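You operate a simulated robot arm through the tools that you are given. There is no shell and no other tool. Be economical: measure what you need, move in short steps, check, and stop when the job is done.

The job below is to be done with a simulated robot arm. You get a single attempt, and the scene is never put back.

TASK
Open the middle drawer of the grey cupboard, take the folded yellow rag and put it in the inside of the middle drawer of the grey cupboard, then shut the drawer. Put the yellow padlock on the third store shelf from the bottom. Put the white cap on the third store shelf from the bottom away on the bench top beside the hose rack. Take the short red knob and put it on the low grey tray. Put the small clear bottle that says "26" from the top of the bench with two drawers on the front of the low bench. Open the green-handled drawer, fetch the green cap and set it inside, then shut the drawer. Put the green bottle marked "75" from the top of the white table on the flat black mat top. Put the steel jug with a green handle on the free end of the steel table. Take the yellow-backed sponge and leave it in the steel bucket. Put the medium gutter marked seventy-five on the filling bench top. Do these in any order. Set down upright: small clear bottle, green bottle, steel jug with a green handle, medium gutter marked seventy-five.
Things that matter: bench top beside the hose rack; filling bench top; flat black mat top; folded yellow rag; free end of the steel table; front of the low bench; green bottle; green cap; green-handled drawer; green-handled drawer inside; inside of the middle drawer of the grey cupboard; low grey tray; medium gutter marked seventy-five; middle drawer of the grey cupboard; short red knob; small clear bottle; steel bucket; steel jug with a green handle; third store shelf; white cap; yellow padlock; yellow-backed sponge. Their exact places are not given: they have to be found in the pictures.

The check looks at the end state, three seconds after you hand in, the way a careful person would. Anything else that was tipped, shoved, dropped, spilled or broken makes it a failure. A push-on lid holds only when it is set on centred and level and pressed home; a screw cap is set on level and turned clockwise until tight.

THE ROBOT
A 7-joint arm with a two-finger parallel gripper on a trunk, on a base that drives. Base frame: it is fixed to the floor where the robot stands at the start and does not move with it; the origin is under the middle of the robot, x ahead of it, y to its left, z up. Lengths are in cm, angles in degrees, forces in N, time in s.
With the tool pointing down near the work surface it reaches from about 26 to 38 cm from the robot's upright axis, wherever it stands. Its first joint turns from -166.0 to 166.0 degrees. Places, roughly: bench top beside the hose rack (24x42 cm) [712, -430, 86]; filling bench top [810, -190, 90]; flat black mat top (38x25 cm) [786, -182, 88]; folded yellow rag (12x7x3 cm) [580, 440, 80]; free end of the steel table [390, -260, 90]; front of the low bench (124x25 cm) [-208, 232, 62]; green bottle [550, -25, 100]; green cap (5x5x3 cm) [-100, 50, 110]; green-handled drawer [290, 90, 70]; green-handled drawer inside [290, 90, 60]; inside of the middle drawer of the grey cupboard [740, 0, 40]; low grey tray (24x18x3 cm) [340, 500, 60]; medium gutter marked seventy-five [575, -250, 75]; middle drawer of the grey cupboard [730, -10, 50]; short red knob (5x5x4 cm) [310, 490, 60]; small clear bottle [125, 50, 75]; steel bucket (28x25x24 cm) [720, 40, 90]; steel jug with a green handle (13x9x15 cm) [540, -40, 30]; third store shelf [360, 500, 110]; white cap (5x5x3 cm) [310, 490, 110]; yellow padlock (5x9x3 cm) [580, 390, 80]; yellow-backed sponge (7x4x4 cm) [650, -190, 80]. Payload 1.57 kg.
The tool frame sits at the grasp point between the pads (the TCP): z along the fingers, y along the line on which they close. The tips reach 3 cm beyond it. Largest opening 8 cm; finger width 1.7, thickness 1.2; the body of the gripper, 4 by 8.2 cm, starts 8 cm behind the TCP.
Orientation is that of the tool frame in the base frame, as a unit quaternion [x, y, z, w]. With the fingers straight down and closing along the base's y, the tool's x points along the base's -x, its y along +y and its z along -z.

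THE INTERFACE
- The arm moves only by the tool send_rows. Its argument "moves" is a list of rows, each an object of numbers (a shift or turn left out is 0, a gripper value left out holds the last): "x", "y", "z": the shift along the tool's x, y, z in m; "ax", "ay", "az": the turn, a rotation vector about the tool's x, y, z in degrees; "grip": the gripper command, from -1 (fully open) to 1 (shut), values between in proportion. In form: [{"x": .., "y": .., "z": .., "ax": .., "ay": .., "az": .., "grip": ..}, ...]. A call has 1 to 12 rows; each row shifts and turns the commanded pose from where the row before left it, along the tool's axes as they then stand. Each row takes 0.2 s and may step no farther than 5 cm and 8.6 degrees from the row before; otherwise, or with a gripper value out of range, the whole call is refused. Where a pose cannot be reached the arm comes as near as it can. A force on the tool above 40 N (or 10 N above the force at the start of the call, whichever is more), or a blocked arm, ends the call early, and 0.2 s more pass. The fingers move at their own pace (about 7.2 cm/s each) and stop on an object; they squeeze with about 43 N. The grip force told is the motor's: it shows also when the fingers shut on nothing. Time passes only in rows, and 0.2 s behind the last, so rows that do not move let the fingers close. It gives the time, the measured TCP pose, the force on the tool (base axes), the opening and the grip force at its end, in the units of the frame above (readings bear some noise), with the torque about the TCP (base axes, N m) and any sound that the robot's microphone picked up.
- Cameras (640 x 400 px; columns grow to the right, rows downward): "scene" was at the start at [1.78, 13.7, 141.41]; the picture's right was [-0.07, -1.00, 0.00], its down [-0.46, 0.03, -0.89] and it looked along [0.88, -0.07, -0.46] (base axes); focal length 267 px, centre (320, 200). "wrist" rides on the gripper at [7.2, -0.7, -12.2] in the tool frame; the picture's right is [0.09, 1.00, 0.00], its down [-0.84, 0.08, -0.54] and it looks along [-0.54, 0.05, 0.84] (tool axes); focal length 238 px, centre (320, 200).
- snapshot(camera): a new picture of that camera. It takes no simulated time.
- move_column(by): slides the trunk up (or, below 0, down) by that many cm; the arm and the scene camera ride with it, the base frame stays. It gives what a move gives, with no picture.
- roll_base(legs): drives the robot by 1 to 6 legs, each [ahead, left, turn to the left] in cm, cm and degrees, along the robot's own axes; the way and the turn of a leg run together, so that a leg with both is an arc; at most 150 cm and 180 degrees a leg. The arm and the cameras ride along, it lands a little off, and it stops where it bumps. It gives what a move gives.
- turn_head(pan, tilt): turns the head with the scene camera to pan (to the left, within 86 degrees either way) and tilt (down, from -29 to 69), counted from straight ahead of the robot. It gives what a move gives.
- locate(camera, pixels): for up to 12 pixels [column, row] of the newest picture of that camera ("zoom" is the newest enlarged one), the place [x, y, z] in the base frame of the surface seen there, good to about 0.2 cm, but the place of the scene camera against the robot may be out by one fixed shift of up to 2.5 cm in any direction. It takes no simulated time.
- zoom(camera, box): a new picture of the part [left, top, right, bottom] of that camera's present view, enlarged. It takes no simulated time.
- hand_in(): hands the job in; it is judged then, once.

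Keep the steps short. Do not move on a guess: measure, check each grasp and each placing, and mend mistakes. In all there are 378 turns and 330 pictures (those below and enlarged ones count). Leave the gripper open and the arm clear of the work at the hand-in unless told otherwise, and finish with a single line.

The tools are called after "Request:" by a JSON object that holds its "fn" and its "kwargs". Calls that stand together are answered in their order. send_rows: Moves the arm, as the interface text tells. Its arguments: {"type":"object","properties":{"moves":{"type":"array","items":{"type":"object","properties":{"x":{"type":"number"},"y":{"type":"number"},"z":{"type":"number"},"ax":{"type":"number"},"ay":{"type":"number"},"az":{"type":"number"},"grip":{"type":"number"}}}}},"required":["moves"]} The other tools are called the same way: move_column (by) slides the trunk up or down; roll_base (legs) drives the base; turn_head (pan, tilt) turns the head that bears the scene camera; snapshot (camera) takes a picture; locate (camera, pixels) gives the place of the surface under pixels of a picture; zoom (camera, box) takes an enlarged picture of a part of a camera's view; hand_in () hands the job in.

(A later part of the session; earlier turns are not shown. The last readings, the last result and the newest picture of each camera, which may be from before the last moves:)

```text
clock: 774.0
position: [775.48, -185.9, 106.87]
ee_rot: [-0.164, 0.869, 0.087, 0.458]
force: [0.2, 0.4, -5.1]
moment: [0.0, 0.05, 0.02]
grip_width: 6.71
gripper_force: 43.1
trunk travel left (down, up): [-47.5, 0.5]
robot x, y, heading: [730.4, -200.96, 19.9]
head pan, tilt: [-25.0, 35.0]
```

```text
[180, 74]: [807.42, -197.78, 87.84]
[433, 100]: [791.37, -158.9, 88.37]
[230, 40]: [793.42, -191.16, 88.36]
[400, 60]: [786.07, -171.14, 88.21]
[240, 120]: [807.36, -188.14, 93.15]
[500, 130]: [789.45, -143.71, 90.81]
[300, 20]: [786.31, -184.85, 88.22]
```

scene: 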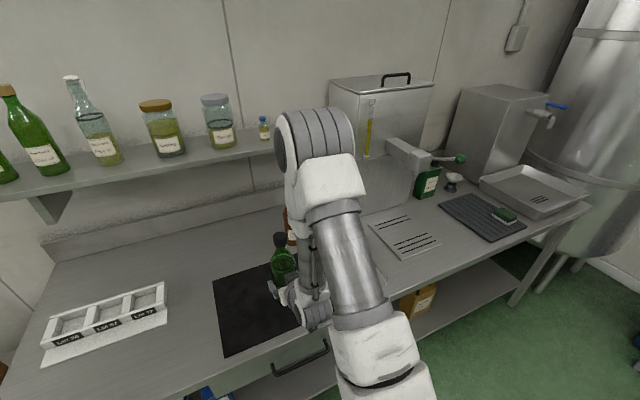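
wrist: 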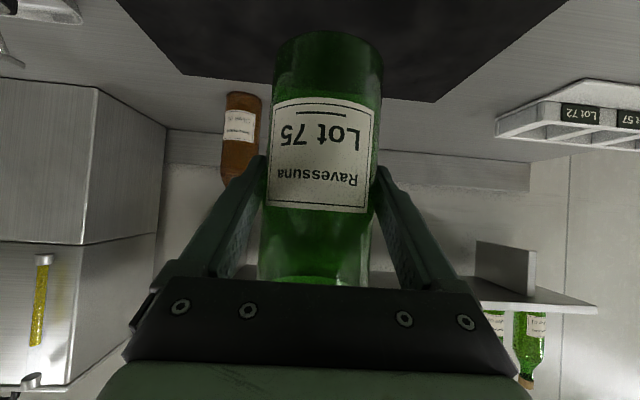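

Request:
{"fn": "send_rows", "kwargs": {"moves": [{"x": -0.0187, "z": 0.0277}, {"x": -0.0187, "z": 0.0277}, {"x": -0.0187, "z": 0.0277}, {}, {}]}}

Request:
{"fn": "move_column", "kwargs": {"by": -10}}

Request:
{"fn": "snapshot", "kwargs": {"camera": "wrist"}}

```text
clock: 775.2
position: [784.8, -182.32, 106.77]
ee_rot: [-0.164, 0.869, 0.088, 0.459]
force: [-0.2, -0.2, -4.6]
moment: [-0.04, 0.02, -0.02]
grip_width: 6.7
gripper_force: 43.1
trunk travel left (down, up): [-47.5, 0.5]
robot x, y, heading: [730.54, -201.36, 20.1]
head pan, tilt: [-25.0, 35.0]
```

```text
clock: 776.5
position: [784.7, -182.18, 96.75]
ee_rot: [-0.165, 0.869, 0.089, 0.459]
force: [0.0, 0.3, -4.5]
moment: [0.01, 0.03, 0.05]
grip_width: 6.69
gripper_force: 43.4
trunk travel left (down, up): [-37.5, 10.5]
robot x, y, heading: [730.58, -200.66, 20.0]
head pan, tilt: [-25.0, 35.0]
```

```text
170 pictures are left
```

wrist: 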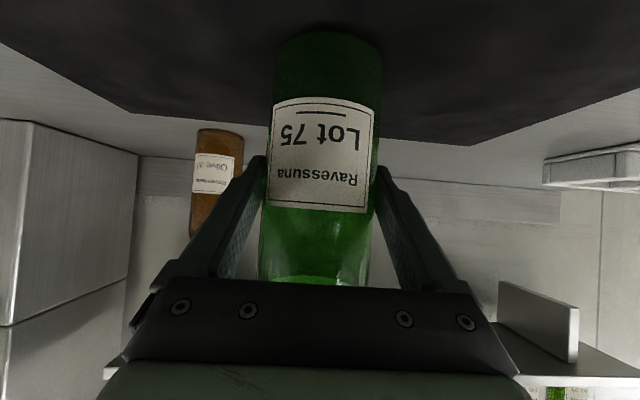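

Request:
{"fn": "send_rows", "kwargs": {"moves": [{"x": 0.0017, "z": 0.0011}, {"x": 0.0017, "z": 0.0011}, {"x": 0.0017, "z": 0.0011}, {}]}}

```text
clock: 777.5
position: [784.69, -182.23, 96.34]
ee_rot: [-0.165, 0.867, 0.089, 0.461]
force: [-6.4, -2.9, 16.3]
moment: [-0.79, 0.47, -0.21]
grip_width: 6.68
gripper_force: 42.9
trunk travel left (down, up): [-37.5, 10.5]
robot x, y, heading: [730.87, -200.69, 19.9]
head pan, tilt: [-25.0, 35.0]
```

On the mat. I open and withdraw straight back.

Request:
{"fn": "send_rows", "kwargs": {"moves": [{"x": -0.0012, "z": -0.0008}, {"grip": 0}, {"grip": -1}, {"grip": -1}, {"grip": -1}, {"x": 0.0112, "z": -0.0166}, {"x": 0.0225, "z": -0.033}, {"x": 0.0225, "z": -0.033}, {"x": 0.0225, "z": -0.033}, {}]}}

Request:
{"fn": "snapshot", "kwargs": {"camera": "wrist"}}

```text
clock: 779.7
position: [773.05, -186.99, 95.66]
ee_rot: [-0.164, 0.869, 0.088, 0.458]
force: [-0.7, 0.4, 0.2]
moment: [-0.01, -0.01, -0.02]
grip_width: 7.98
gripper_force: 0.0
out of reach, approached as far as the arm can: row 9
trunk travel left (down, up): [-37.5, 10.5]
robot x, y, heading: [730.51, -200.63, 20.1]
head pan, tilt: [-25.0, 35.0]
```

```text
169 pictures are left
```

wrist: 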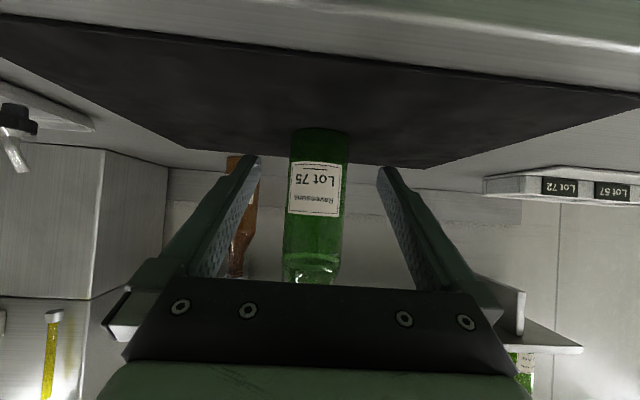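

The bottle stands on the mat. Next the gutter: I raise, drive into the aisle north of table 2, and turn to face it.

Request:
{"fn": "move_column", "kwargs": {"by": 10}}

Request:
{"fn": "roll_base", "kwargs": {"legs": [[-12, 0, 0], [0, 90, 0], [-141, 0, 0], [0, 0, -90]]}}

Request:
{"fn": "send_rows", "kwargs": {"moves": [{"ay": 8}, {"ay": 8}, {"ay": 8}, {"ay": 8}, {"ay": 8}, {"ay": 8}, {"ay": 7}, {}]}}

Request:
{"fn": "snapshot", "kwargs": {"camera": "wrist"}}

```text
clock: 781.0
position: [772.99, -186.97, 105.62]
ee_rot: [-0.164, 0.869, 0.088, 0.459]
force: [0.5, -0.8, 0.5]
moment: [0.03, -0.02, 0.0]
grip_width: 8.01
gripper_force: 0.0
trunk travel left (down, up): [-47.5, 0.5]
robot x, y, heading: [731.02, -201.03, 20.0]
head pan, tilt: [-25.0, 35.0]
```

```text
clock: 803.4
position: [567.36, -208.5, 105.51]
ee_rot: [0.506, 0.726, -0.266, 0.383]
force: [-0.3, -0.3, 0.6]
moment: [0.02, 0.02, 0.0]
grip_width: 8.0
gripper_force: 0.2
trunk travel left (down, up): [-47.5, 0.5]
robot x, y, heading: [554.55, -165.99, -71.3]
head pan, tilt: [-25.0, 35.0]
```

```text
clock: 805.2
position: [567.48, -208.45, 105.59]
ee_rot: [0.571, 0.821, -0.004, 0.006]
force: [0.2, 0.2, 0.6]
moment: [0.02, -0.01, 0.0]
grip_width: 7.99
gripper_force: 0.0
trunk travel left (down, up): [-47.5, 0.5]
robot x, y, heading: [554.32, -166.03, -71.2]
head pan, tilt: [-25.0, 35.0]
```

```text
168 pictures are left
```

wrist: 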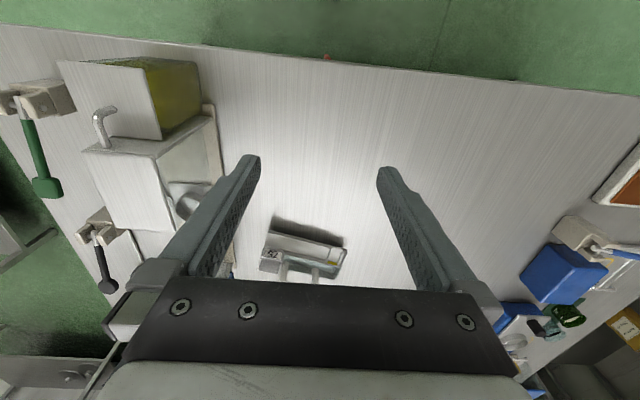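

Request:
{"fn": "zoom", "kwargs": {"camera": "wrist", "box": [240, 210, 370, 290]}}

Request:
{"fn": "locate", "kwargs": {"camera": "wrist", "pixels": [[262, 262], [345, 255], [285, 258], [318, 272], [300, 246], [275, 240], [335, 265], [300, 230], [325, 60]]}}

```text
4.92 times, centred on (305, 250) of wrist
```

zoom: 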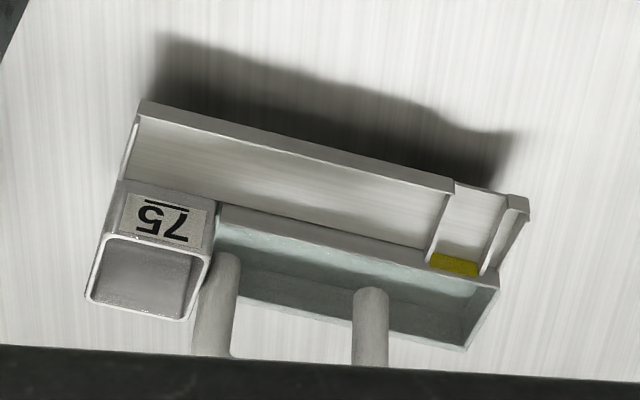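

```text
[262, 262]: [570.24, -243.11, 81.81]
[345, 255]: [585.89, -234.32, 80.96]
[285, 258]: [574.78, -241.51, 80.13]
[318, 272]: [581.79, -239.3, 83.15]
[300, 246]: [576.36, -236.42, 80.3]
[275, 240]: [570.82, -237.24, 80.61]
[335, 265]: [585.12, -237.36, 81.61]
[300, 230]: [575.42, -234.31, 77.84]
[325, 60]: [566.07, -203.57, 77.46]
```

Marked 75: right one. I drive 20 ahead and look at the handle loop.

Request:
{"fn": "roll_base", "kwargs": {"legs": [[20, 0, 1]]}}

Request:
{"fn": "snapshot", "kwargs": {"camera": "wrist"}}

```text
clock: 806.7
position: [571.33, -218.2, 105.5]
ee_rot: [0.568, 0.823, -0.002, 0.006]
force: [0.5, -0.6, 0.4]
moment: [0.01, 0.0, 0.01]
grip_width: 8.01
gripper_force: 0.0
trunk travel left (down, up): [-47.5, 0.5]
robot x, y, heading: [557.61, -175.66, -70.9]
head pan, tilt: [-25.0, 35.0]
stopped in leg 1: the robot was blocked; the commanded pose is now the measured one
```

```text
166 pictures are left
```

wrist: 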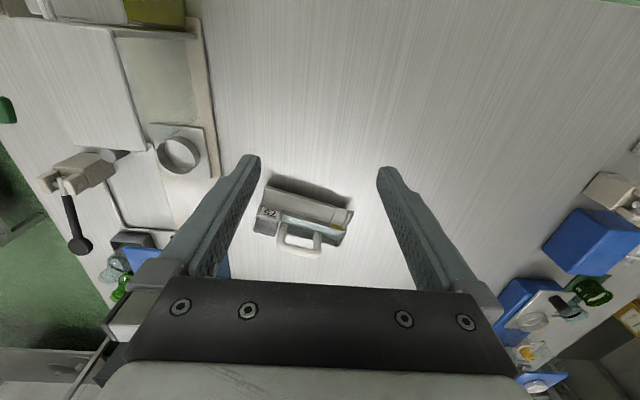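

Request:
{"fn": "zoom", "kwargs": {"camera": "wrist", "box": [240, 170, 370, 270]}}

Request:
{"fn": "locate", "kwargs": {"camera": "wrist", "pixels": [[286, 245], [300, 249], [316, 251], [284, 230], [318, 238], [258, 232], [350, 215], [345, 240], [268, 188]]}}

```text
4.00 times, centred on (305, 220) of wrist
```

zoom: 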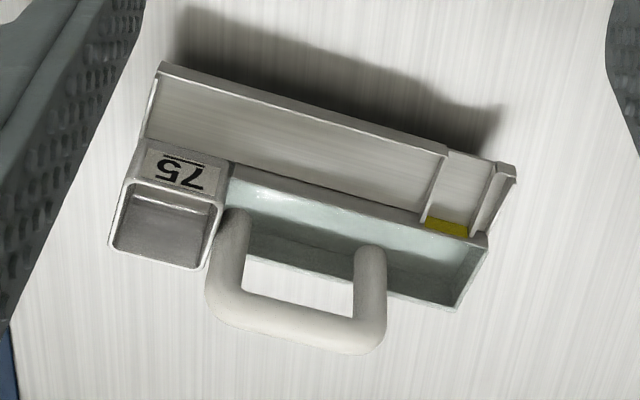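

```text
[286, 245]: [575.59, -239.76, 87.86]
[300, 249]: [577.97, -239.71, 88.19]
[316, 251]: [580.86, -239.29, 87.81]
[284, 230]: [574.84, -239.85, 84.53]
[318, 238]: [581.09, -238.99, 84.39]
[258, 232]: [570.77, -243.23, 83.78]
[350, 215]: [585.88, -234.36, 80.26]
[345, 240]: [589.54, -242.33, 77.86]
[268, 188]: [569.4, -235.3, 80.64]
```

Handle bar centre ≈ (578.3,−239.5), top z 88, gutter's axis at ~4°. I turn the tool −75° so it closes across the bar and reach over it.

Request:
{"fn": "send_rows", "kwargs": {"moves": [{"az": -8.4}, {"az": -8.4}, {"az": -8.4}, {"az": -8.4}, {"az": -8.4}, {"az": -8.4}, {"az": -8.4}, {"az": -8.4}, {"az": -7.8}, {}]}}

Request:
{"fn": "send_rows", "kwargs": {"moves": [{"x": -0.011, "y": -0.0435}, {"x": -0.011, "y": -0.0435}, {"x": -0.011, "y": -0.0435}, {"x": -0.011, "y": -0.0435}, {"x": -0.011, "y": -0.0435}, {"grip": 0}, {}]}}

Request:
{"fn": "snapshot", "kwargs": {"camera": "wrist"}}

```text
clock: 808.9
position: [571.19, -218.31, 105.55]
ee_rot: [-0.051, 0.999, -0.005, 0.003]
force: [-0.5, -0.4, 0.0]
moment: [0.0, 0.0, 0.03]
grip_width: 8.04
gripper_force: 0.0
trunk travel left (down, up): [-47.5, 0.5]
robot x, y, heading: [557.61, -175.63, -70.7]
head pan, tilt: [-25.0, 35.0]
```

```text
clock: 810.5
position: [578.96, -239.31, 105.76]
ee_rot: [-0.051, 0.999, -0.005, 0.004]
force: [-0.7, 0.6, 0.1]
moment: [0.0, 0.01, 0.06]
grip_width: 4.01
gripper_force: 0.1
trunk travel left (down, up): [-47.5, 0.5]
robot x, y, heading: [557.73, -175.43, -70.7]
head pan, tilt: [-25.0, 35.0]
```

```text
164 pictures are left
```

wrist: 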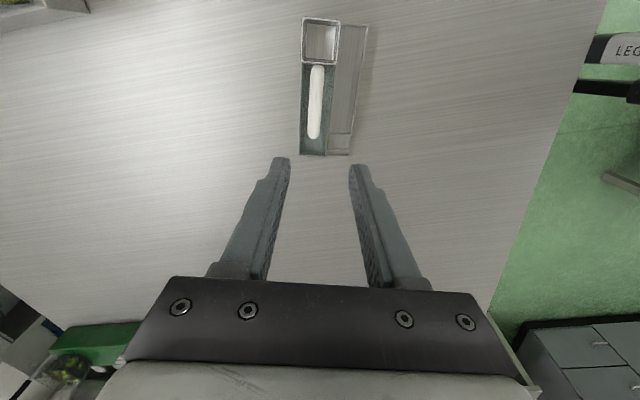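

Request:
{"fn": "locate", "kwargs": {"camera": "wrist", "pixels": [[318, 72], [315, 100], [313, 132], [320, 40], [318, 145]]}}

Request:
{"fn": "zoom", "kwargs": {"camera": "wrist", "box": [270, 10, 400, 170]}}

```text
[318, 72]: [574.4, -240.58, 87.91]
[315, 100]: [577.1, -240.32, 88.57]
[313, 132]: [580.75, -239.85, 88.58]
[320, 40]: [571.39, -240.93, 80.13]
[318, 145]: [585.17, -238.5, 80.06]
```

```text
2.50 times, centred on (335, 90) of wrist
```

zoom: 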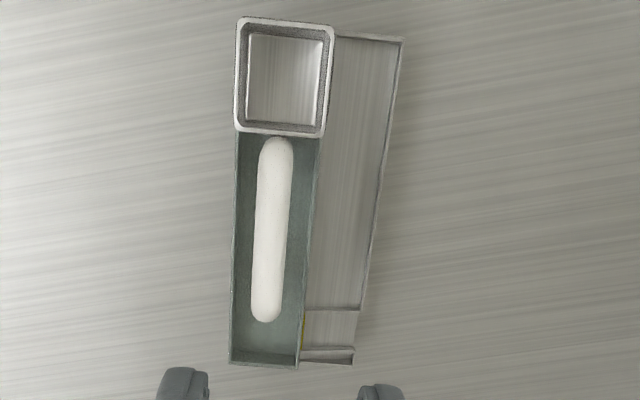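

Bar centre (577.6,−240.2), top 88.6. I centre on it, lower the trunk 16.7, close and check.

Request:
{"fn": "send_rows", "kwargs": {"moves": [{"x": 0.0144, "y": -0.0076}, {}]}}

Request:
{"fn": "move_column", "kwargs": {"by": -16.7}}

Request:
{"fn": "snapshot", "kwargs": {"camera": "wrist"}}

```text
clock: 811.1
position: [577.61, -240.17, 105.82]
ee_rot: [-0.051, 0.999, -0.006, 0.003]
force: [-0.9, -0.2, 0.0]
moment: [-0.02, -0.01, -0.03]
grip_width: 3.99
gripper_force: 0.1
trunk travel left (down, up): [-47.5, 0.5]
robot x, y, heading: [558.12, -175.42, -70.5]
head pan, tilt: [-25.0, 35.0]
```

```text
clock: 813.0
position: [577.49, -240.15, 89.16]
ee_rot: [-0.05, 0.999, -0.006, 0.004]
force: [0.2, 0.5, -0.2]
moment: [0.01, -0.02, -0.02]
grip_width: 4.02
gripper_force: 0.0
trunk travel left (down, up): [-30.8, 17.2]
robot x, y, heading: [557.76, -175.72, -70.7]
head pan, tilt: [-25.0, 35.0]
```

```text
162 pictures are left
```

wrist: 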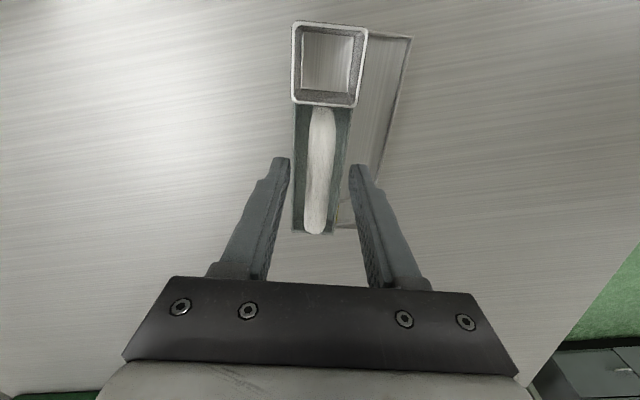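

Request:
{"fn": "send_rows", "kwargs": {"moves": [{"z": 0.003}, {"grip": 1}, {"grip": 1}, {"grip": 1}, {"grip": 1}, {"z": -0.03}, {"z": -0.04}, {"z": -0.05}, {}]}}

Request:
{"fn": "snapshot", "kwargs": {"camera": "wrist"}}

```text
clock: 815.0
position: [577.44, -240.1, 100.75]
ee_rot: [-0.051, 0.999, -0.005, 0.002]
force: [-0.2, -0.6, -3.5]
moment: [-0.03, 0.01, -0.02]
grip_width: 1.55
gripper_force: 31.0
trunk travel left (down, up): [-30.8, 17.2]
robot x, y, heading: [557.9, -175.58, -70.6]
head pan, tilt: [-25.0, 35.0]
```

```text
161 pictures are left
```

wrist: 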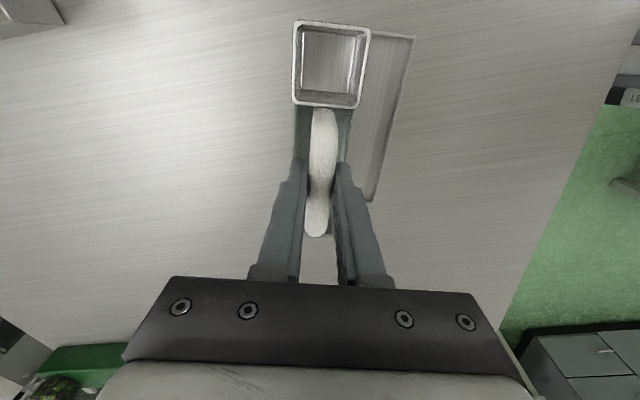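

The gutter hangs level. I raise the trunk, back off, turn east and drive to the filling bench, then look for a free area.

Request:
{"fn": "move_column", "kwargs": {"by": 17}}

Request:
{"fn": "send_rows", "kwargs": {"moves": [{"y": 0.045}, {"y": 0.045}, {"y": 0.045}, {"y": 0.045}, {"az": -6.5}, {"az": -6.5}, {}]}}

Request:
{"fn": "roll_base", "kwargs": {"legs": [[-13, 0, 0], [0, 0, 90.6], [140, 0, 0]]}}

Request:
{"fn": "turn_head", "kwargs": {"pan": -20, "tilt": 35}}

Request:
{"fn": "snapshot", "kwargs": {"camera": "scene"}}

```text
clock: 816.9
position: [577.46, -240.11, 117.69]
ee_rot: [-0.05, 0.999, -0.005, 0.003]
force: [0.9, 0.3, -3.3]
moment: [-0.03, 0.02, -0.01]
grip_width: 1.52
gripper_force: 31.2
trunk travel left (down, up): [-47.8, 0.2]
robot x, y, heading: [558.16, -175.62, -70.6]
head pan, tilt: [-25.0, 35.0]
```

```text
clock: 818.5
position: [575.73, -222.08, 117.56]
ee_rot: [-0.165, 0.986, -0.006, 0.002]
force: [0.5, -0.8, -3.6]
moment: [-0.02, -0.01, 0.02]
grip_width: 1.5
gripper_force: 31.0
trunk travel left (down, up): [-47.8, 0.2]
robot x, y, heading: [557.5, -175.93, -70.5]
head pan, tilt: [-25.0, 35.0]
```

```text
clock: 834.1
position: [731.15, -96.22, 117.6]
ee_rot: [0.819, -0.574, 0.002, -0.006]
force: [0.5, -1.2, -3.1]
moment: [0.03, -0.02, 0.0]
grip_width: 1.53
gripper_force: 31.7
trunk travel left (down, up): [-47.8, 0.2]
robot x, y, heading: [684.7, -114.59, 20.7]
head pan, tilt: [-25.0, 35.0]
```

```text
clock: 834.7
position: [731.31, -96.13, 117.6]
ee_rot: [0.819, -0.574, 0.001, -0.006]
force: [-0.7, 0.2, -3.4]
moment: [0.0, 0.0, 0.02]
grip_width: 1.55
gripper_force: 30.8
trunk travel left (down, up): [-47.8, 0.2]
robot x, y, heading: [684.59, -115.2, 20.3]
head pan, tilt: [-20.0, 35.0]
```

```text
160 pictures are left
```

scene: 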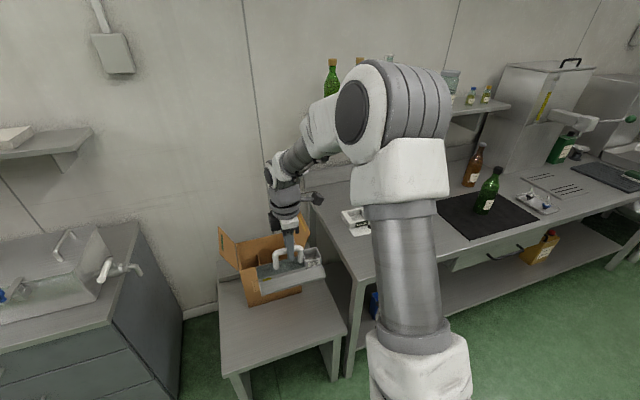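

Request:
{"fn": "roll_base", "kwargs": {"legs": [[0, -62, 0]]}}

Request:
{"fn": "turn_head", "kwargs": {"pan": 5, "tilt": 35}}

Request:
{"fn": "snapshot", "kwargs": {"camera": "scene"}}

Request:
{"fn": "snapshot", "kwargs": {"camera": "wrist"}}

```text
clock: 839.8
position: [752.45, -153.86, 117.52]
ee_rot: [0.818, -0.575, 0.003, -0.007]
force: [0.1, 0.3, -4.4]
moment: [0.03, -0.01, 0.03]
grip_width: 1.55
gripper_force: 31.1
trunk travel left (down, up): [-47.8, 0.2]
robot x, y, heading: [706.47, -172.47, 20.3]
head pan, tilt: [-20.0, 35.0]
```

```text
clock: 840.7
position: [752.64, -153.91, 117.51]
ee_rot: [0.818, -0.576, 0.002, -0.006]
force: [0.7, 0.0, -3.8]
moment: [0.02, -0.03, 0.0]
grip_width: 1.54
gripper_force: 30.9
trunk travel left (down, up): [-47.8, 0.2]
robot x, y, heading: [706.73, -172.72, 20.3]
head pan, tilt: [5.0, 35.0]
```

```text
159 pictures are left
```

scene: 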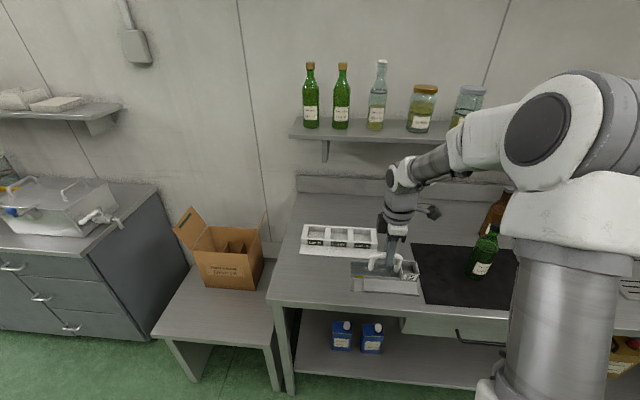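

```text
158 pictures are left
```

wrist: 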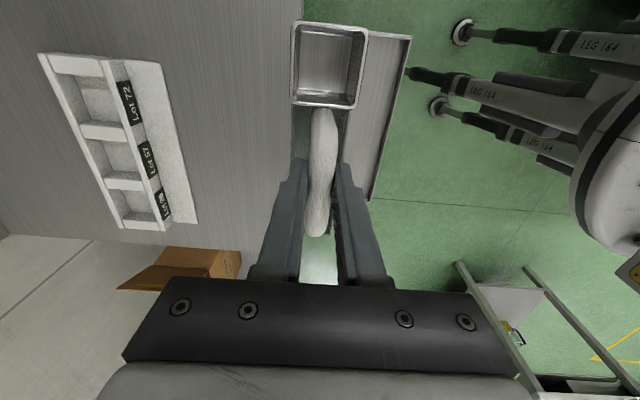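

A free strip lies in front of the lot rack. I measure it.

Request:
{"fn": "locate", "kwargs": {"camera": "scene", "pixels": [[300, 254], [375, 258], [275, 296], [340, 303], [310, 280], [424, 300], [413, 245], [300, 215], [350, 200], [285, 250]]}}

Request:
{"fn": "locate", "kwargs": {"camera": "wrist", "pixels": [[195, 222], [160, 70], [240, 150], [270, 60], [255, 240], [180, 150]]}}

```text
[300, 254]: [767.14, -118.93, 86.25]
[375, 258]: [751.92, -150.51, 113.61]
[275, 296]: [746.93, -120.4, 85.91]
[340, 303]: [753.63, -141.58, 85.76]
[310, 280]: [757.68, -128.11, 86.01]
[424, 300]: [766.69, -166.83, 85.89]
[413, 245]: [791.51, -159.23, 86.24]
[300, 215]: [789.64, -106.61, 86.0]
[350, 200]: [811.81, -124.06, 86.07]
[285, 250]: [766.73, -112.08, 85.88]
```

```text
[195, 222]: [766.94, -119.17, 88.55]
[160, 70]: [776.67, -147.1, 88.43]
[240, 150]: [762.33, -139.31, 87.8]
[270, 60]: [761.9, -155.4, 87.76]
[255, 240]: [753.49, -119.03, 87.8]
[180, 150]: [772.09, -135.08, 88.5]
```

Strip: 20 × 51 cm, surface z 87.8. I bring the gutter over its middle (base left 9, ahead 16) and check.

Request:
{"fn": "roll_base", "kwargs": {"legs": [[0, 9, 0], [16, 0, 0]]}}

Request:
{"fn": "move_column", "kwargs": {"by": -15}}

Request:
{"fn": "snapshot", "kwargs": {"camera": "wrist"}}

Request:
{"fn": "snapshot", "kwargs": {"camera": "scene"}}

```text
clock: 843.3
position: [764.37, -139.88, 117.47]
ee_rot: [0.818, -0.575, 0.002, -0.005]
force: [0.1, -0.5, -3.8]
moment: [0.02, 0.01, 0.01]
grip_width: 1.5
gripper_force: 30.8
trunk travel left (down, up): [-47.8, 0.2]
robot x, y, heading: [718.4, -158.11, 20.0]
head pan, tilt: [5.0, 35.0]
```

```text
clock: 845.1
position: [764.38, -139.91, 102.45]
ee_rot: [0.818, -0.575, 0.002, -0.007]
force: [1.3, -0.2, -2.8]
moment: [0.02, -0.01, 0.0]
grip_width: 1.51
gripper_force: 31.2
trunk travel left (down, up): [-32.8, 15.2]
robot x, y, heading: [718.01, -158.51, 20.2]
head pan, tilt: [5.0, 35.0]
```

```text
157 pictures are left
```

wrist: 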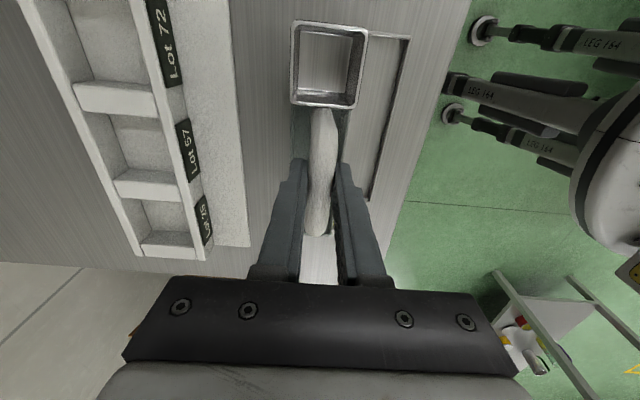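

```text
156 pictures are left
```

scene: 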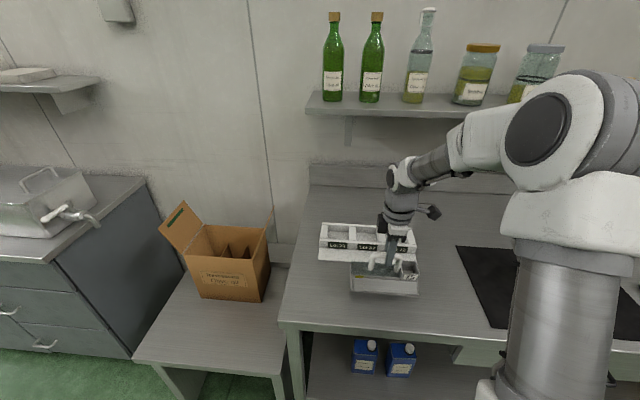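

Well placed over the strip. I lower in small steps until contact.

Request:
{"fn": "send_rows", "kwargs": {"moves": [{"z": 0.02}, {"z": 0.01}, {"z": 0.003}, {"z": 0.003}, {}]}}

```text
clock: 846.3
position: [764.44, -139.8, 98.95]
ee_rot: [0.818, -0.575, 0.002, -0.006]
force: [-0.5, -0.5, -3.3]
moment: [-0.01, 0.02, -0.01]
grip_width: 1.52
gripper_force: 31.0
trunk travel left (down, up): [-32.8, 15.2]
robot x, y, heading: [718.23, -158.56, 20.3]
head pan, tilt: [5.0, 35.0]
```

Request:
{"fn": "send_rows", "kwargs": {"moves": [{"z": 0.002}, {"z": 0.002}, {}]}}

```text
clock: 847.1
position: [764.6, -139.82, 98.83]
ee_rot: [0.818, -0.575, 0.004, -0.009]
force: [4.4, 1.2, 23.1]
moment: [0.03, -0.03, 0.0]
grip_width: 1.53
gripper_force: 30.9
trunk travel left (down, up): [-32.8, 15.2]
robot x, y, heading: [718.31, -158.61, 20.4]
head pan, tilt: [5.0, 35.0]
```

Contact. I open, rise and check.

Request:
{"fn": "send_rows", "kwargs": {"moves": [{"z": -0.003}, {"grip": 0.3}, {"grip": 0}, {"grip": 0}, {"z": -0.03}, {"z": -0.05}, {"z": -0.05}, {}]}}

Request:
{"fn": "snapshot", "kwargs": {"camera": "wrist"}}

Request:
{"fn": "zoom", "kwargs": {"camera": "scene", "box": [300, 200, 460, 320]}}

```text
clock: 848.9
position: [764.27, -139.96, 111.93]
ee_rot: [0.818, -0.576, 0.001, -0.005]
force: [-0.1, -0.4, 0.4]
moment: [-0.02, -0.03, 0.01]
grip_width: 4.0
gripper_force: 0.1
trunk travel left (down, up): [-32.8, 15.2]
robot x, y, heading: [718.32, -158.6, 20.5]
head pan, tilt: [5.0, 35.0]
```

```text
155 pictures are left
```

wrist: 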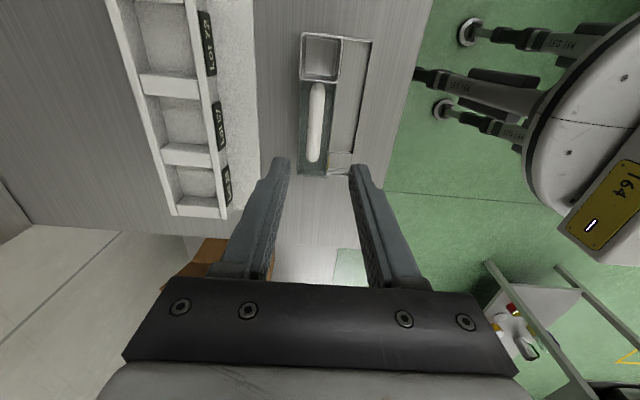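

```text
3.33 times, centred on (380, 260) of scene
```

zoom: 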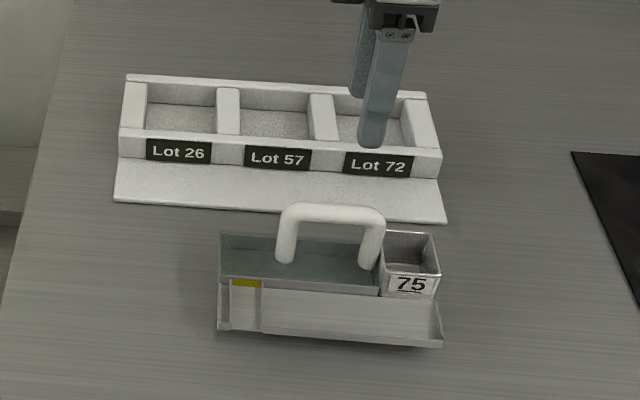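

The gutter stands upright marked 75. Last, the jug. I drive back round to the west side of the white table.

Request:
{"fn": "roll_base", "kwargs": {"legs": [[-16, 0, 0], [0, 52, 0], [-90, 0, 0], [-85, 0, 0], [0, 122, 0]]}}

Request:
{"fn": "send_rows", "kwargs": {"moves": [{"az": 8.4, "grip": -1}, {"az": 8.4}, {"az": 8.4}, {"az": 8.4}, {"az": 8.4}, {"az": 8.4}, {"az": 8.4}, {"az": 8.4}, {"az": 8.4}, {"az": 8.4}, {"az": 4}, {}]}}

Request:
{"fn": "turn_head", "kwargs": {"pan": 0, "tilt": 50}}

Request:
{"fn": "snapshot", "kwargs": {"camera": "scene"}}

```text
clock: 874.9
position: [526.08, -42.93, 111.89]
ee_rot: [0.813, -0.583, 0.002, -0.005]
force: [0.3, 0.2, 0.4]
moment: [-0.01, -0.04, 0.01]
grip_width: 4.0
gripper_force: 0.0
trunk travel left (down, up): [-32.8, 15.2]
robot x, y, heading: [479.48, -60.4, 19.4]
head pan, tilt: [5.0, 35.0]
```

```text
clock: 877.5
position: [525.95, -42.81, 111.75]
ee_rot: [-0.179, 0.984, 0.003, 0.005]
force: [0.3, -0.6, 0.3]
moment: [0.01, -0.03, 0.01]
grip_width: 7.99
gripper_force: 0.0
trunk travel left (down, up): [-32.8, 15.2]
robot x, y, heading: [479.75, -60.51, 18.9]
head pan, tilt: [5.0, 35.0]
```

```text
clock: 878.2
position: [526.05, -42.93, 111.71]
ee_rot: [-0.179, 0.984, 0.003, 0.005]
force: [-0.2, -0.1, 0.9]
moment: [-0.04, 0.07, -0.01]
grip_width: 8.01
gripper_force: 0.0
trunk travel left (down, up): [-32.8, 15.2]
robot x, y, heading: [479.3, -60.61, 19.1]
head pan, tilt: [0.0, 50.0]
```

```text
153 pictures are left
```

scene: 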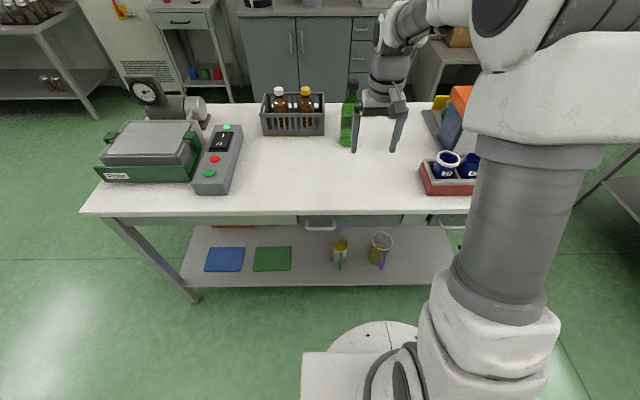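

Request:
{"fn": "zoom", "kwargs": {"camera": "scene", "box": [310, 215, 410, 290]}}

Request:
{"fn": "locate", "kwargs": {"camera": "scene", "pixels": [[336, 240], [336, 250], [342, 254], [341, 262], [341, 268], [347, 243], [333, 258], [380, 238], [383, 262], [320, 225], [340, 283], [330, 275]]}}

```text
5.33 times, centred on (360, 252) of scene
```

zoom: 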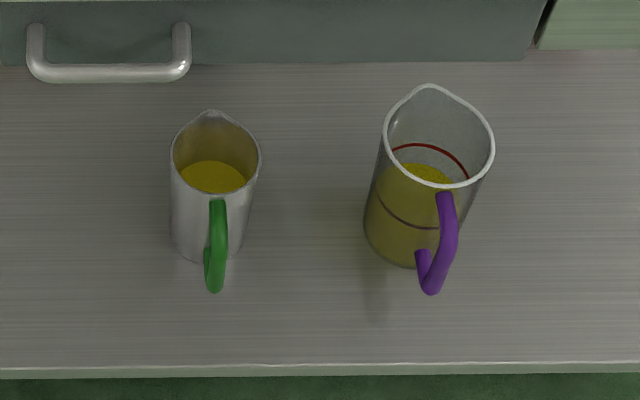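

```text
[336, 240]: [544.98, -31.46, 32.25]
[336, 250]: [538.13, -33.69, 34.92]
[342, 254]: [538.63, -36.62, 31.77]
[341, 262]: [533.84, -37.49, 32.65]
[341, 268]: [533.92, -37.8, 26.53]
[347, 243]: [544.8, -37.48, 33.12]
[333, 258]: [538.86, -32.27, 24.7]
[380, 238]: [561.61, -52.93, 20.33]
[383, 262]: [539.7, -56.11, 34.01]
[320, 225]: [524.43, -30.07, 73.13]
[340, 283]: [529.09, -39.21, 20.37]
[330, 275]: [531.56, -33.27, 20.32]
```

The jug's green handle points straight at me, bar at ≈(533.8,−38.2), z 28–35. I back off to lower the arm outside the table edge, pitch 30°, and go down.

Request:
{"fn": "roll_base", "kwargs": {"legs": [[-18, 2.5, 0.8]]}}

Request:
{"fn": "move_column", "kwargs": {"by": -32.3}}

Request:
{"fn": "send_rows", "kwargs": {"moves": [{"ay": -7.5}, {"ay": -7.5}, {"ay": -7.5}, {"ay": -7.5}, {"x": 0.02, "z": 0.0348}, {"x": 0.02, "z": 0.0348}, {"x": 0.02, "z": 0.0348}, {"x": 0.02, "z": 0.0348}, {"x": 0.02, "z": 0.0348}, {"x": 0.02, "z": 0.0348}, {"x": 0.02, "z": 0.0348}, {}]}}

Request:
{"fn": "snapshot", "kwargs": {"camera": "wrist"}}

```text
clock: 880.1
position: [507.92, -45.81, 111.79]
ee_rot: [-0.185, 0.983, 0.002, 0.006]
force: [-0.4, -0.3, -0.4]
moment: [-0.02, 0.02, 0.01]
grip_width: 8.0
gripper_force: 0.2
trunk travel left (down, up): [-32.8, 15.2]
robot x, y, heading: [461.84, -64.2, 19.8]
head pan, tilt: [0.0, 50.0]
```

```text
clock: 883.2
position: [507.97, -46.06, 79.42]
ee_rot: [-0.186, 0.983, 0.003, 0.005]
force: [0.5, -0.6, -0.1]
moment: [0.0, 0.02, 0.01]
grip_width: 8.0
gripper_force: 0.1
trunk travel left (down, up): [-0.5, 47.5]
robot x, y, heading: [461.62, -64.44, 20.3]
head pan, tilt: [0.0, 50.0]
```

```text
clock: 885.9
position: [508.43, -45.55, 51.53]
ee_rot: [-0.179, 0.947, 0.05, 0.26]
force: [0.1, 0.0, 0.0]
moment: [-0.03, -0.02, -0.02]
grip_width: 8.01
gripper_force: 0.1
trunk travel left (down, up): [-0.5, 47.5]
robot x, y, heading: [461.38, -64.45, 20.0]
head pan, tilt: [0.0, 50.0]
```

```text
151 pictures are left
```

wrist: 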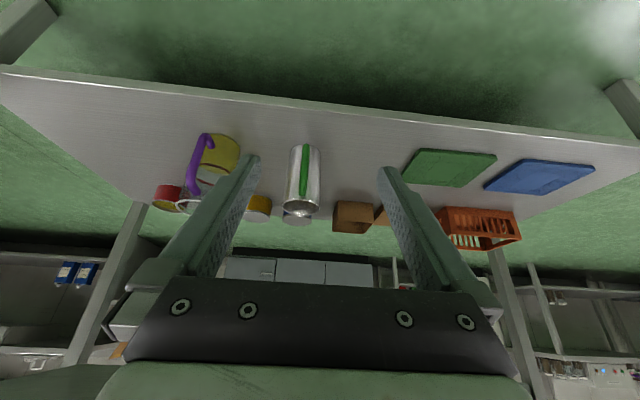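

Good; the jug with green handle is at (303,175). I measure it.

Request:
{"fn": "zoom", "kwargs": {"camera": "wrist", "box": [260, 130, 360, 230]}}

Request:
{"fn": "locate", "kwargs": {"camera": "wrist", "pixels": [[306, 148], [304, 165], [302, 185], [300, 200], [290, 170], [318, 170], [320, 130], [300, 212], [235, 155], [320, 110]]}}

```text
4.00 times, centred on (310, 180) of wrist
```

zoom: 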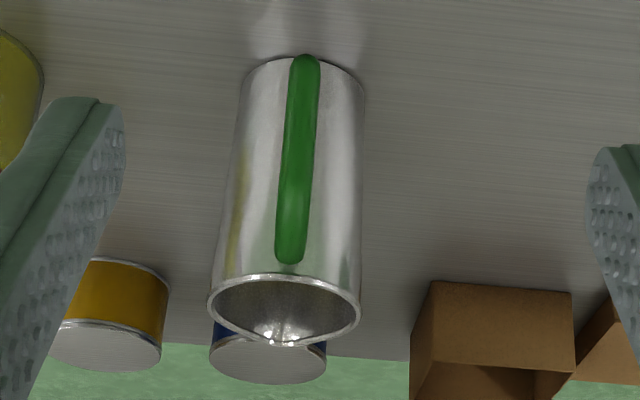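

```text
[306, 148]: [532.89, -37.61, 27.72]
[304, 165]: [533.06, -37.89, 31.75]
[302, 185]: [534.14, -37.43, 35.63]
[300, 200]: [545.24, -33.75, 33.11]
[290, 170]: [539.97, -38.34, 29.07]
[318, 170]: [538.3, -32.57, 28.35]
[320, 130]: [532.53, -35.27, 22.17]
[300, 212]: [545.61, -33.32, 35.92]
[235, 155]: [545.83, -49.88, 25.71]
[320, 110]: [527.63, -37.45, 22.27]
```

Request:
{"fn": "locate", "kwargs": {"camera": "wrist", "pixels": [[292, 155], [317, 152], [289, 175], [319.5, 175], [288, 185], [319.5, 185], [286.5, 201], [321, 204], [303, 198], [303, 211]]}}

```text
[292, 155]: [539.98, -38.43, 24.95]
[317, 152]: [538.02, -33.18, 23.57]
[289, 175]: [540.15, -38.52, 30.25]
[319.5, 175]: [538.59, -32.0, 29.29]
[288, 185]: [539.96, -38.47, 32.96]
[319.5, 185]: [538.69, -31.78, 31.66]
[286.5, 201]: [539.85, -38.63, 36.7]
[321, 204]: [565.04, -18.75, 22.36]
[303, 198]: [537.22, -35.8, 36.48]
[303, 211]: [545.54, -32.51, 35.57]
```

Body diameter ≈7.1 at centre (540.6,−34.8), rim z≈37: I can grasp the body itself, which keeps it balanced. I set pitch 20°, lower to z≈31.6 and drive in 20.

Request:
{"fn": "send_rows", "kwargs": {"moves": [{"ay": 5}, {"ay": 5}, {"y": -0.008}, {"x": 0.0136, "z": 0.0376}, {"x": 0.0136, "z": 0.0376}, {"x": 0.0136, "z": 0.0376}, {"x": 0.0136, "z": 0.0376}, {"x": 0.0136, "z": 0.0366}, {}]}}

Request:
{"fn": "roll_base", "kwargs": {"legs": [[20, 0, 0]]}}

Request:
{"fn": "snapshot", "kwargs": {"camera": "wrist"}}

Request:
{"fn": "snapshot", "kwargs": {"camera": "scene"}}

```text
clock: 887.9
position: [508.77, -46.42, 31.57]
ee_rot: [-0.183, 0.967, 0.035, 0.176]
force: [-0.9, -0.4, 0.0]
moment: [-0.01, -0.01, 0.03]
grip_width: 8.01
gripper_force: 0.0
trunk travel left (down, up): [-0.5, 47.5]
robot x, y, heading: [461.69, -64.23, 20.1]
head pan, tilt: [0.0, 50.0]
```

```text
clock: 889.8
position: [527.34, -39.52, 31.57]
ee_rot: [-0.182, 0.967, 0.035, 0.176]
force: [-0.8, 0.4, -0.6]
moment: [0.01, 0.0, 0.02]
grip_width: 7.99
gripper_force: 0.1
trunk travel left (down, up): [-0.5, 47.5]
robot x, y, heading: [480.21, -57.53, 20.1]
head pan, tilt: [0.0, 50.0]
```

```text
149 pictures are left
```

wrist: 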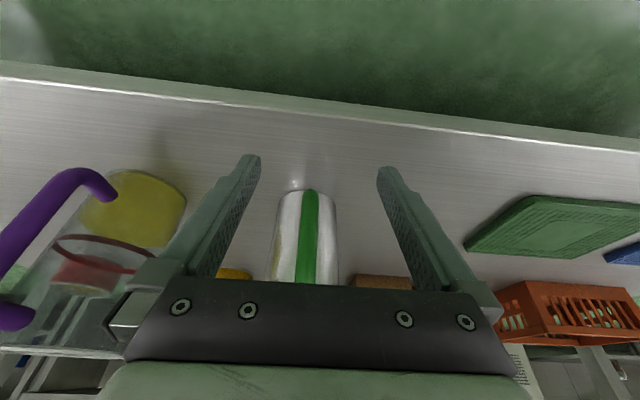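

```text
148 pictures are left
```

scene: 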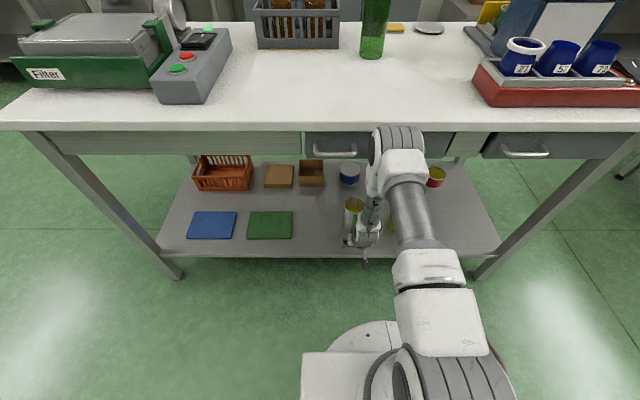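

The elbow looks close to the table edge; I measure before advancing.

Request:
{"fn": "locate", "kwargs": {"camera": "scene", "pixels": [[398, 132], [385, 150], [410, 160], [375, 185], [330, 142], [400, 128], [335, 156], [372, 210], [400, 185]]}}

Request:
{"fn": "zoom", "kwargs": {"camera": "scene", "box": [320, 110, 460, 270]}}

Request:
{"fn": "locate", "kwargs": {"camera": "wrist", "pixels": [[310, 200], [306, 250], [283, 230], [333, 230]]}}

```text
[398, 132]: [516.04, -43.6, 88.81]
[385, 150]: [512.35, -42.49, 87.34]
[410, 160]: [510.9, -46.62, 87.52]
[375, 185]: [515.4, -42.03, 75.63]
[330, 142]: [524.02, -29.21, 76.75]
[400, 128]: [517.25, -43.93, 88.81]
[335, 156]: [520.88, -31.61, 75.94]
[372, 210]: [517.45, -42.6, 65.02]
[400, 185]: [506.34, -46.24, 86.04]
```

```text
2.50 times, centred on (390, 190) of scene
```

zoom: 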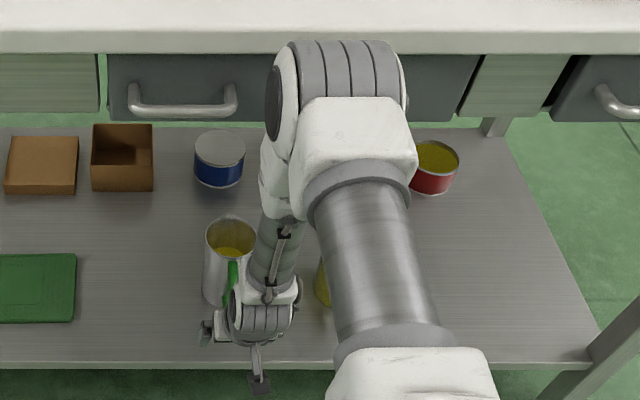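

```text
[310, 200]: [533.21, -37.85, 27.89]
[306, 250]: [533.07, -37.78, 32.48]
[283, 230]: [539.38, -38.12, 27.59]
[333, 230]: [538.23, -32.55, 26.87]
```

Elbow clears the edge by 11 cm and will not move forward when the arm straightens. I back the base 4 cm and extend the arm instead, in two stages.

Request:
{"fn": "roll_base", "kwargs": {"legs": [[-4, 0, 0]]}}

Request:
{"fn": "send_rows", "kwargs": {"moves": [{"x": -0.029, "z": 0.0105, "y": -0.001}, {"x": -0.029, "z": 0.0105, "y": -0.001}, {"x": -0.029, "z": 0.0105, "y": -0.001}, {}]}}

Request:
{"fn": "snapshot", "kwargs": {"camera": "wrist"}}

Request:
{"fn": "snapshot", "kwargs": {"camera": "scene"}}

```text
clock: 890.7
position: [523.6, -41.0, 31.59]
ee_rot: [-0.183, 0.967, 0.035, 0.176]
force: [-0.6, 0.7, -0.6]
moment: [-0.01, -0.01, -0.02]
grip_width: 8.0
gripper_force: 0.1
trunk travel left (down, up): [-0.5, 47.5]
robot x, y, heading: [476.52, -58.97, 20.1]
head pan, tilt: [0.0, 50.0]
```

```text
clock: 891.7
position: [532.22, -37.9, 31.73]
ee_rot: [-0.183, 0.967, 0.035, 0.176]
force: [0.6, 0.2, -0.7]
moment: [0.03, 0.02, 0.01]
grip_width: 8.0
gripper_force: 0.1
trunk travel left (down, up): [-0.5, 47.5]
robot x, y, heading: [476.34, -59.04, 20.0]
head pan, tilt: [0.0, 50.0]
```

```text
146 pictures are left
```

wrist: 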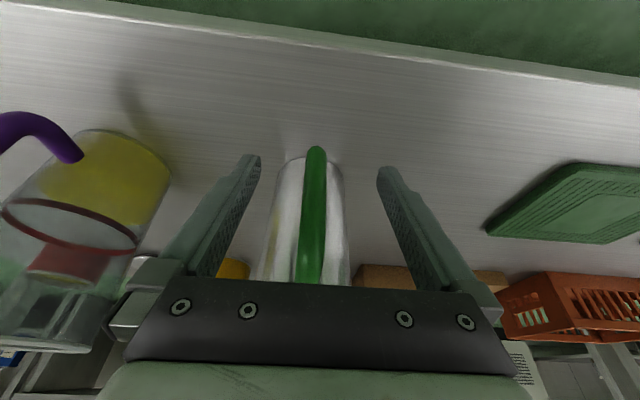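

```text
145 pictures are left
```

scene: 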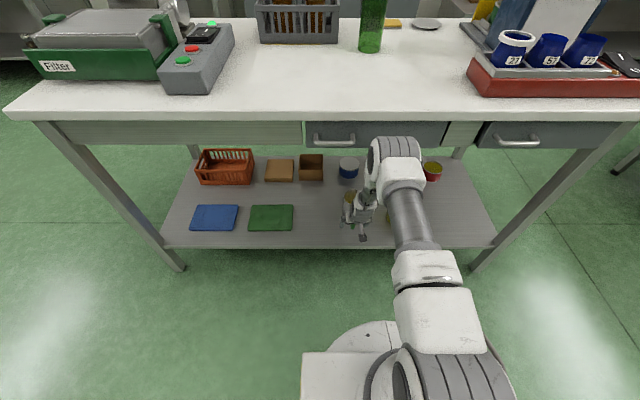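

Request:
{"fn": "send_rows", "kwargs": {"moves": [{"x": -0.0263, "z": 0.0096, "y": -0.001}, {"x": -0.0263, "z": 0.0096, "y": -0.001}, {"x": -0.0263, "z": 0.0096, "y": -0.001}, {}]}}

Request:
{"fn": "snapshot", "kwargs": {"camera": "wrist"}}

```text
clock: 892.7
position: [540.2, -34.87, 31.8]
ee_rot: [-0.183, 0.967, 0.035, 0.176]
force: [1.1, 0.4, 0.5]
moment: [0.0, -0.02, -0.01]
grip_width: 8.0
gripper_force: 0.1
trunk travel left (down, up): [-0.5, 47.5]
robot x, y, heading: [476.39, -59.18, 20.0]
head pan, tilt: [0.0, 50.0]
```

```text
144 pictures are left
```

wrist: 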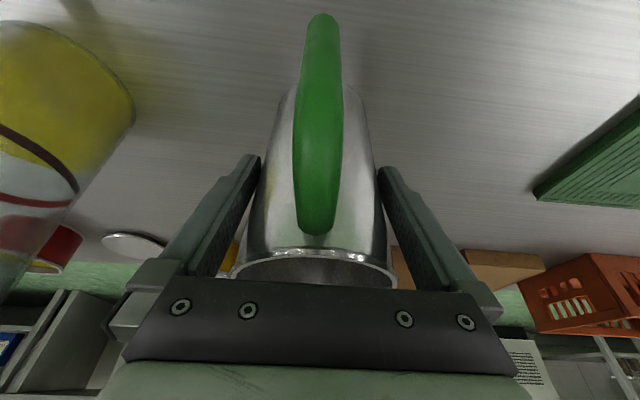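

Excellent: the jug's body stands between the pads, no contact yet. I close.

Request:
{"fn": "send_rows", "kwargs": {"moves": [{"grip": 1}, {"grip": 1}, {"grip": 1}, {"grip": 1}, {}]}}

Request:
{"fn": "send_rows", "kwargs": {"moves": [{"x": -0.007, "z": -0.0188}, {"x": -0.0103, "z": -0.0282}, {}]}}

Request:
{"fn": "snapshot", "kwargs": {"camera": "wrist"}}

```text
clock: 893.9
position: [540.21, -35.02, 31.86]
ee_rot: [-0.183, 0.966, 0.035, 0.177]
force: [2.3, 0.0, 0.8]
moment: [-0.16, -0.12, 0.03]
grip_width: 7.8
gripper_force: 43.6
trunk travel left (down, up): [-0.5, 47.5]
robot x, y, heading: [476.19, -58.84, 20.0]
head pan, tilt: [0.0, 50.0]
```

```text
clock: 894.7
position: [540.19, -35.27, 36.66]
ee_rot: [-0.183, 0.966, 0.036, 0.176]
force: [0.2, 0.6, -4.3]
moment: [-0.01, 0.0, -0.01]
grip_width: 7.78
gripper_force: 43.3
trunk travel left (down, up): [-0.5, 47.5]
robot x, y, heading: [476.02, -58.82, 19.8]
head pan, tilt: [0.0, 50.0]
```

```text
143 pictures are left
```

wrist: 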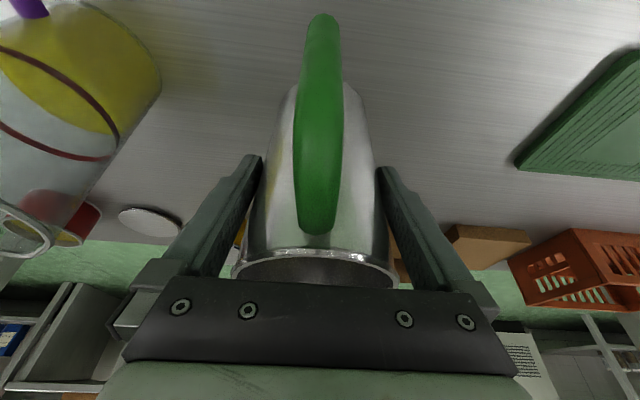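

Held level (7.8 cm). I back out 40 cm, raise trunk and arm, then look toward the steel table.

Request:
{"fn": "roll_base", "kwargs": {"legs": [[-40, 0, 0]]}}

Request:
{"fn": "move_column", "kwargs": {"by": 40}}

Request:
{"fn": "send_rows", "kwargs": {"moves": [{"x": -0.0137, "z": -0.0376}, {"x": -0.0137, "z": -0.0376}, {"x": -0.0137, "z": -0.0376}, {"x": -0.0137, "z": -0.0376}, {"x": -0.0137, "z": -0.0376}, {"x": -0.0137, "z": -0.0376}, {"x": 0.03, "z": -0.011}, {"x": 0.03, "z": -0.011}, {"x": 0.03, "z": -0.011}, {"x": 0.03, "z": -0.011}, {}]}}

Request:
{"fn": "turn_head", "kwargs": {"pan": -86, "tilt": 25}}

Request:
{"fn": "snapshot", "kwargs": {"camera": "scene"}}

```text
clock: 897.9
position: [502.61, -48.73, 36.86]
ee_rot: [-0.183, 0.967, 0.035, 0.176]
force: [-0.4, -1.3, -3.6]
moment: [0.01, -0.02, 0.0]
grip_width: 7.76
gripper_force: 43.3
trunk travel left (down, up): [-0.5, 47.5]
robot x, y, heading: [438.57, -72.25, 20.2]
head pan, tilt: [0.0, 50.0]
```

```text
clock: 901.7
position: [502.51, -48.74, 76.82]
ee_rot: [-0.182, 0.967, 0.034, 0.176]
force: [0.1, 0.1, -4.8]
moment: [0.01, -0.04, 0.01]
grip_width: 7.76
gripper_force: 42.7
trunk travel left (down, up): [-40.5, 7.5]
robot x, y, heading: [438.91, -72.32, 19.8]
head pan, tilt: [0.0, 50.0]
```

```text
clock: 904.1
position: [490.36, -53.46, 100.83]
ee_rot: [-0.183, 0.967, 0.035, 0.176]
force: [-0.2, -0.7, -5.1]
moment: [0.01, 0.0, 0.0]
grip_width: 7.75
gripper_force: 43.2
trunk travel left (down, up): [-40.5, 7.5]
robot x, y, heading: [438.86, -72.48, 20.1]
head pan, tilt: [0.0, 50.0]
```

```text
clock: 905.7
position: [490.43, -53.4, 100.66]
ee_rot: [-0.183, 0.967, 0.035, 0.176]
force: [-0.3, 0.5, -5.6]
moment: [0.04, 0.01, 0.02]
grip_width: 7.76
gripper_force: 42.8
trunk travel left (down, up): [-40.5, 7.5]
robot x, y, heading: [438.84, -73.0, 20.2]
head pan, tilt: [-85.9, 25.0]
```

```text
142 pictures are left
```

scene: 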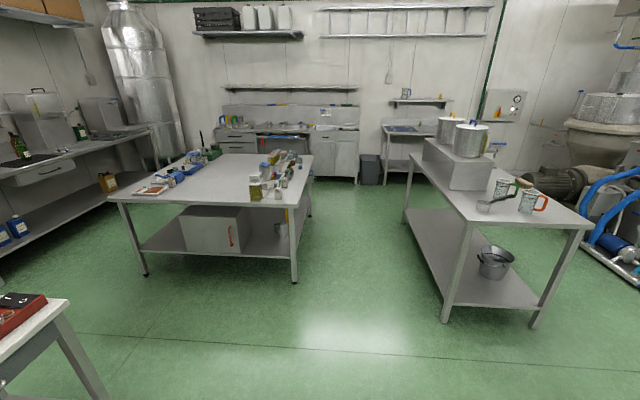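

Request:
{"fn": "zoom", "kwargs": {"camera": "scene", "box": [390, 110, 610, 250]}}

Request:
{"fn": "locate", "kwargs": {"camera": "scene", "pixels": [[470, 217], [588, 224], [410, 155], [490, 205], [450, 195], [530, 200], [505, 188], [560, 210], [488, 208], [430, 172], [440, 185], [540, 220]]}}

```text
2.86 times, centred on (500, 180) of scene
```

zoom: 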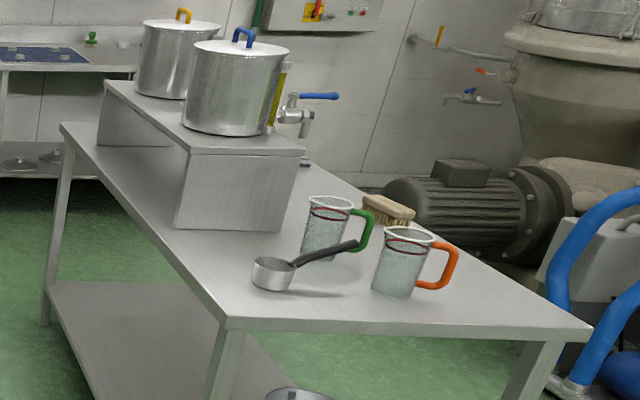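

```text
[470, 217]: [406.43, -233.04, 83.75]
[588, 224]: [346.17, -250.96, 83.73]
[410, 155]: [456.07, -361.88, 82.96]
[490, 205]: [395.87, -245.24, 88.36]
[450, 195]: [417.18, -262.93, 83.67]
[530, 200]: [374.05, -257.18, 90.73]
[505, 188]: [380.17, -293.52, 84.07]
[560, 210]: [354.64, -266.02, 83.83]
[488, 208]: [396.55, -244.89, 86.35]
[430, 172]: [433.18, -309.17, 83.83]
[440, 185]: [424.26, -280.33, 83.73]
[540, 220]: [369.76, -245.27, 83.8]
```

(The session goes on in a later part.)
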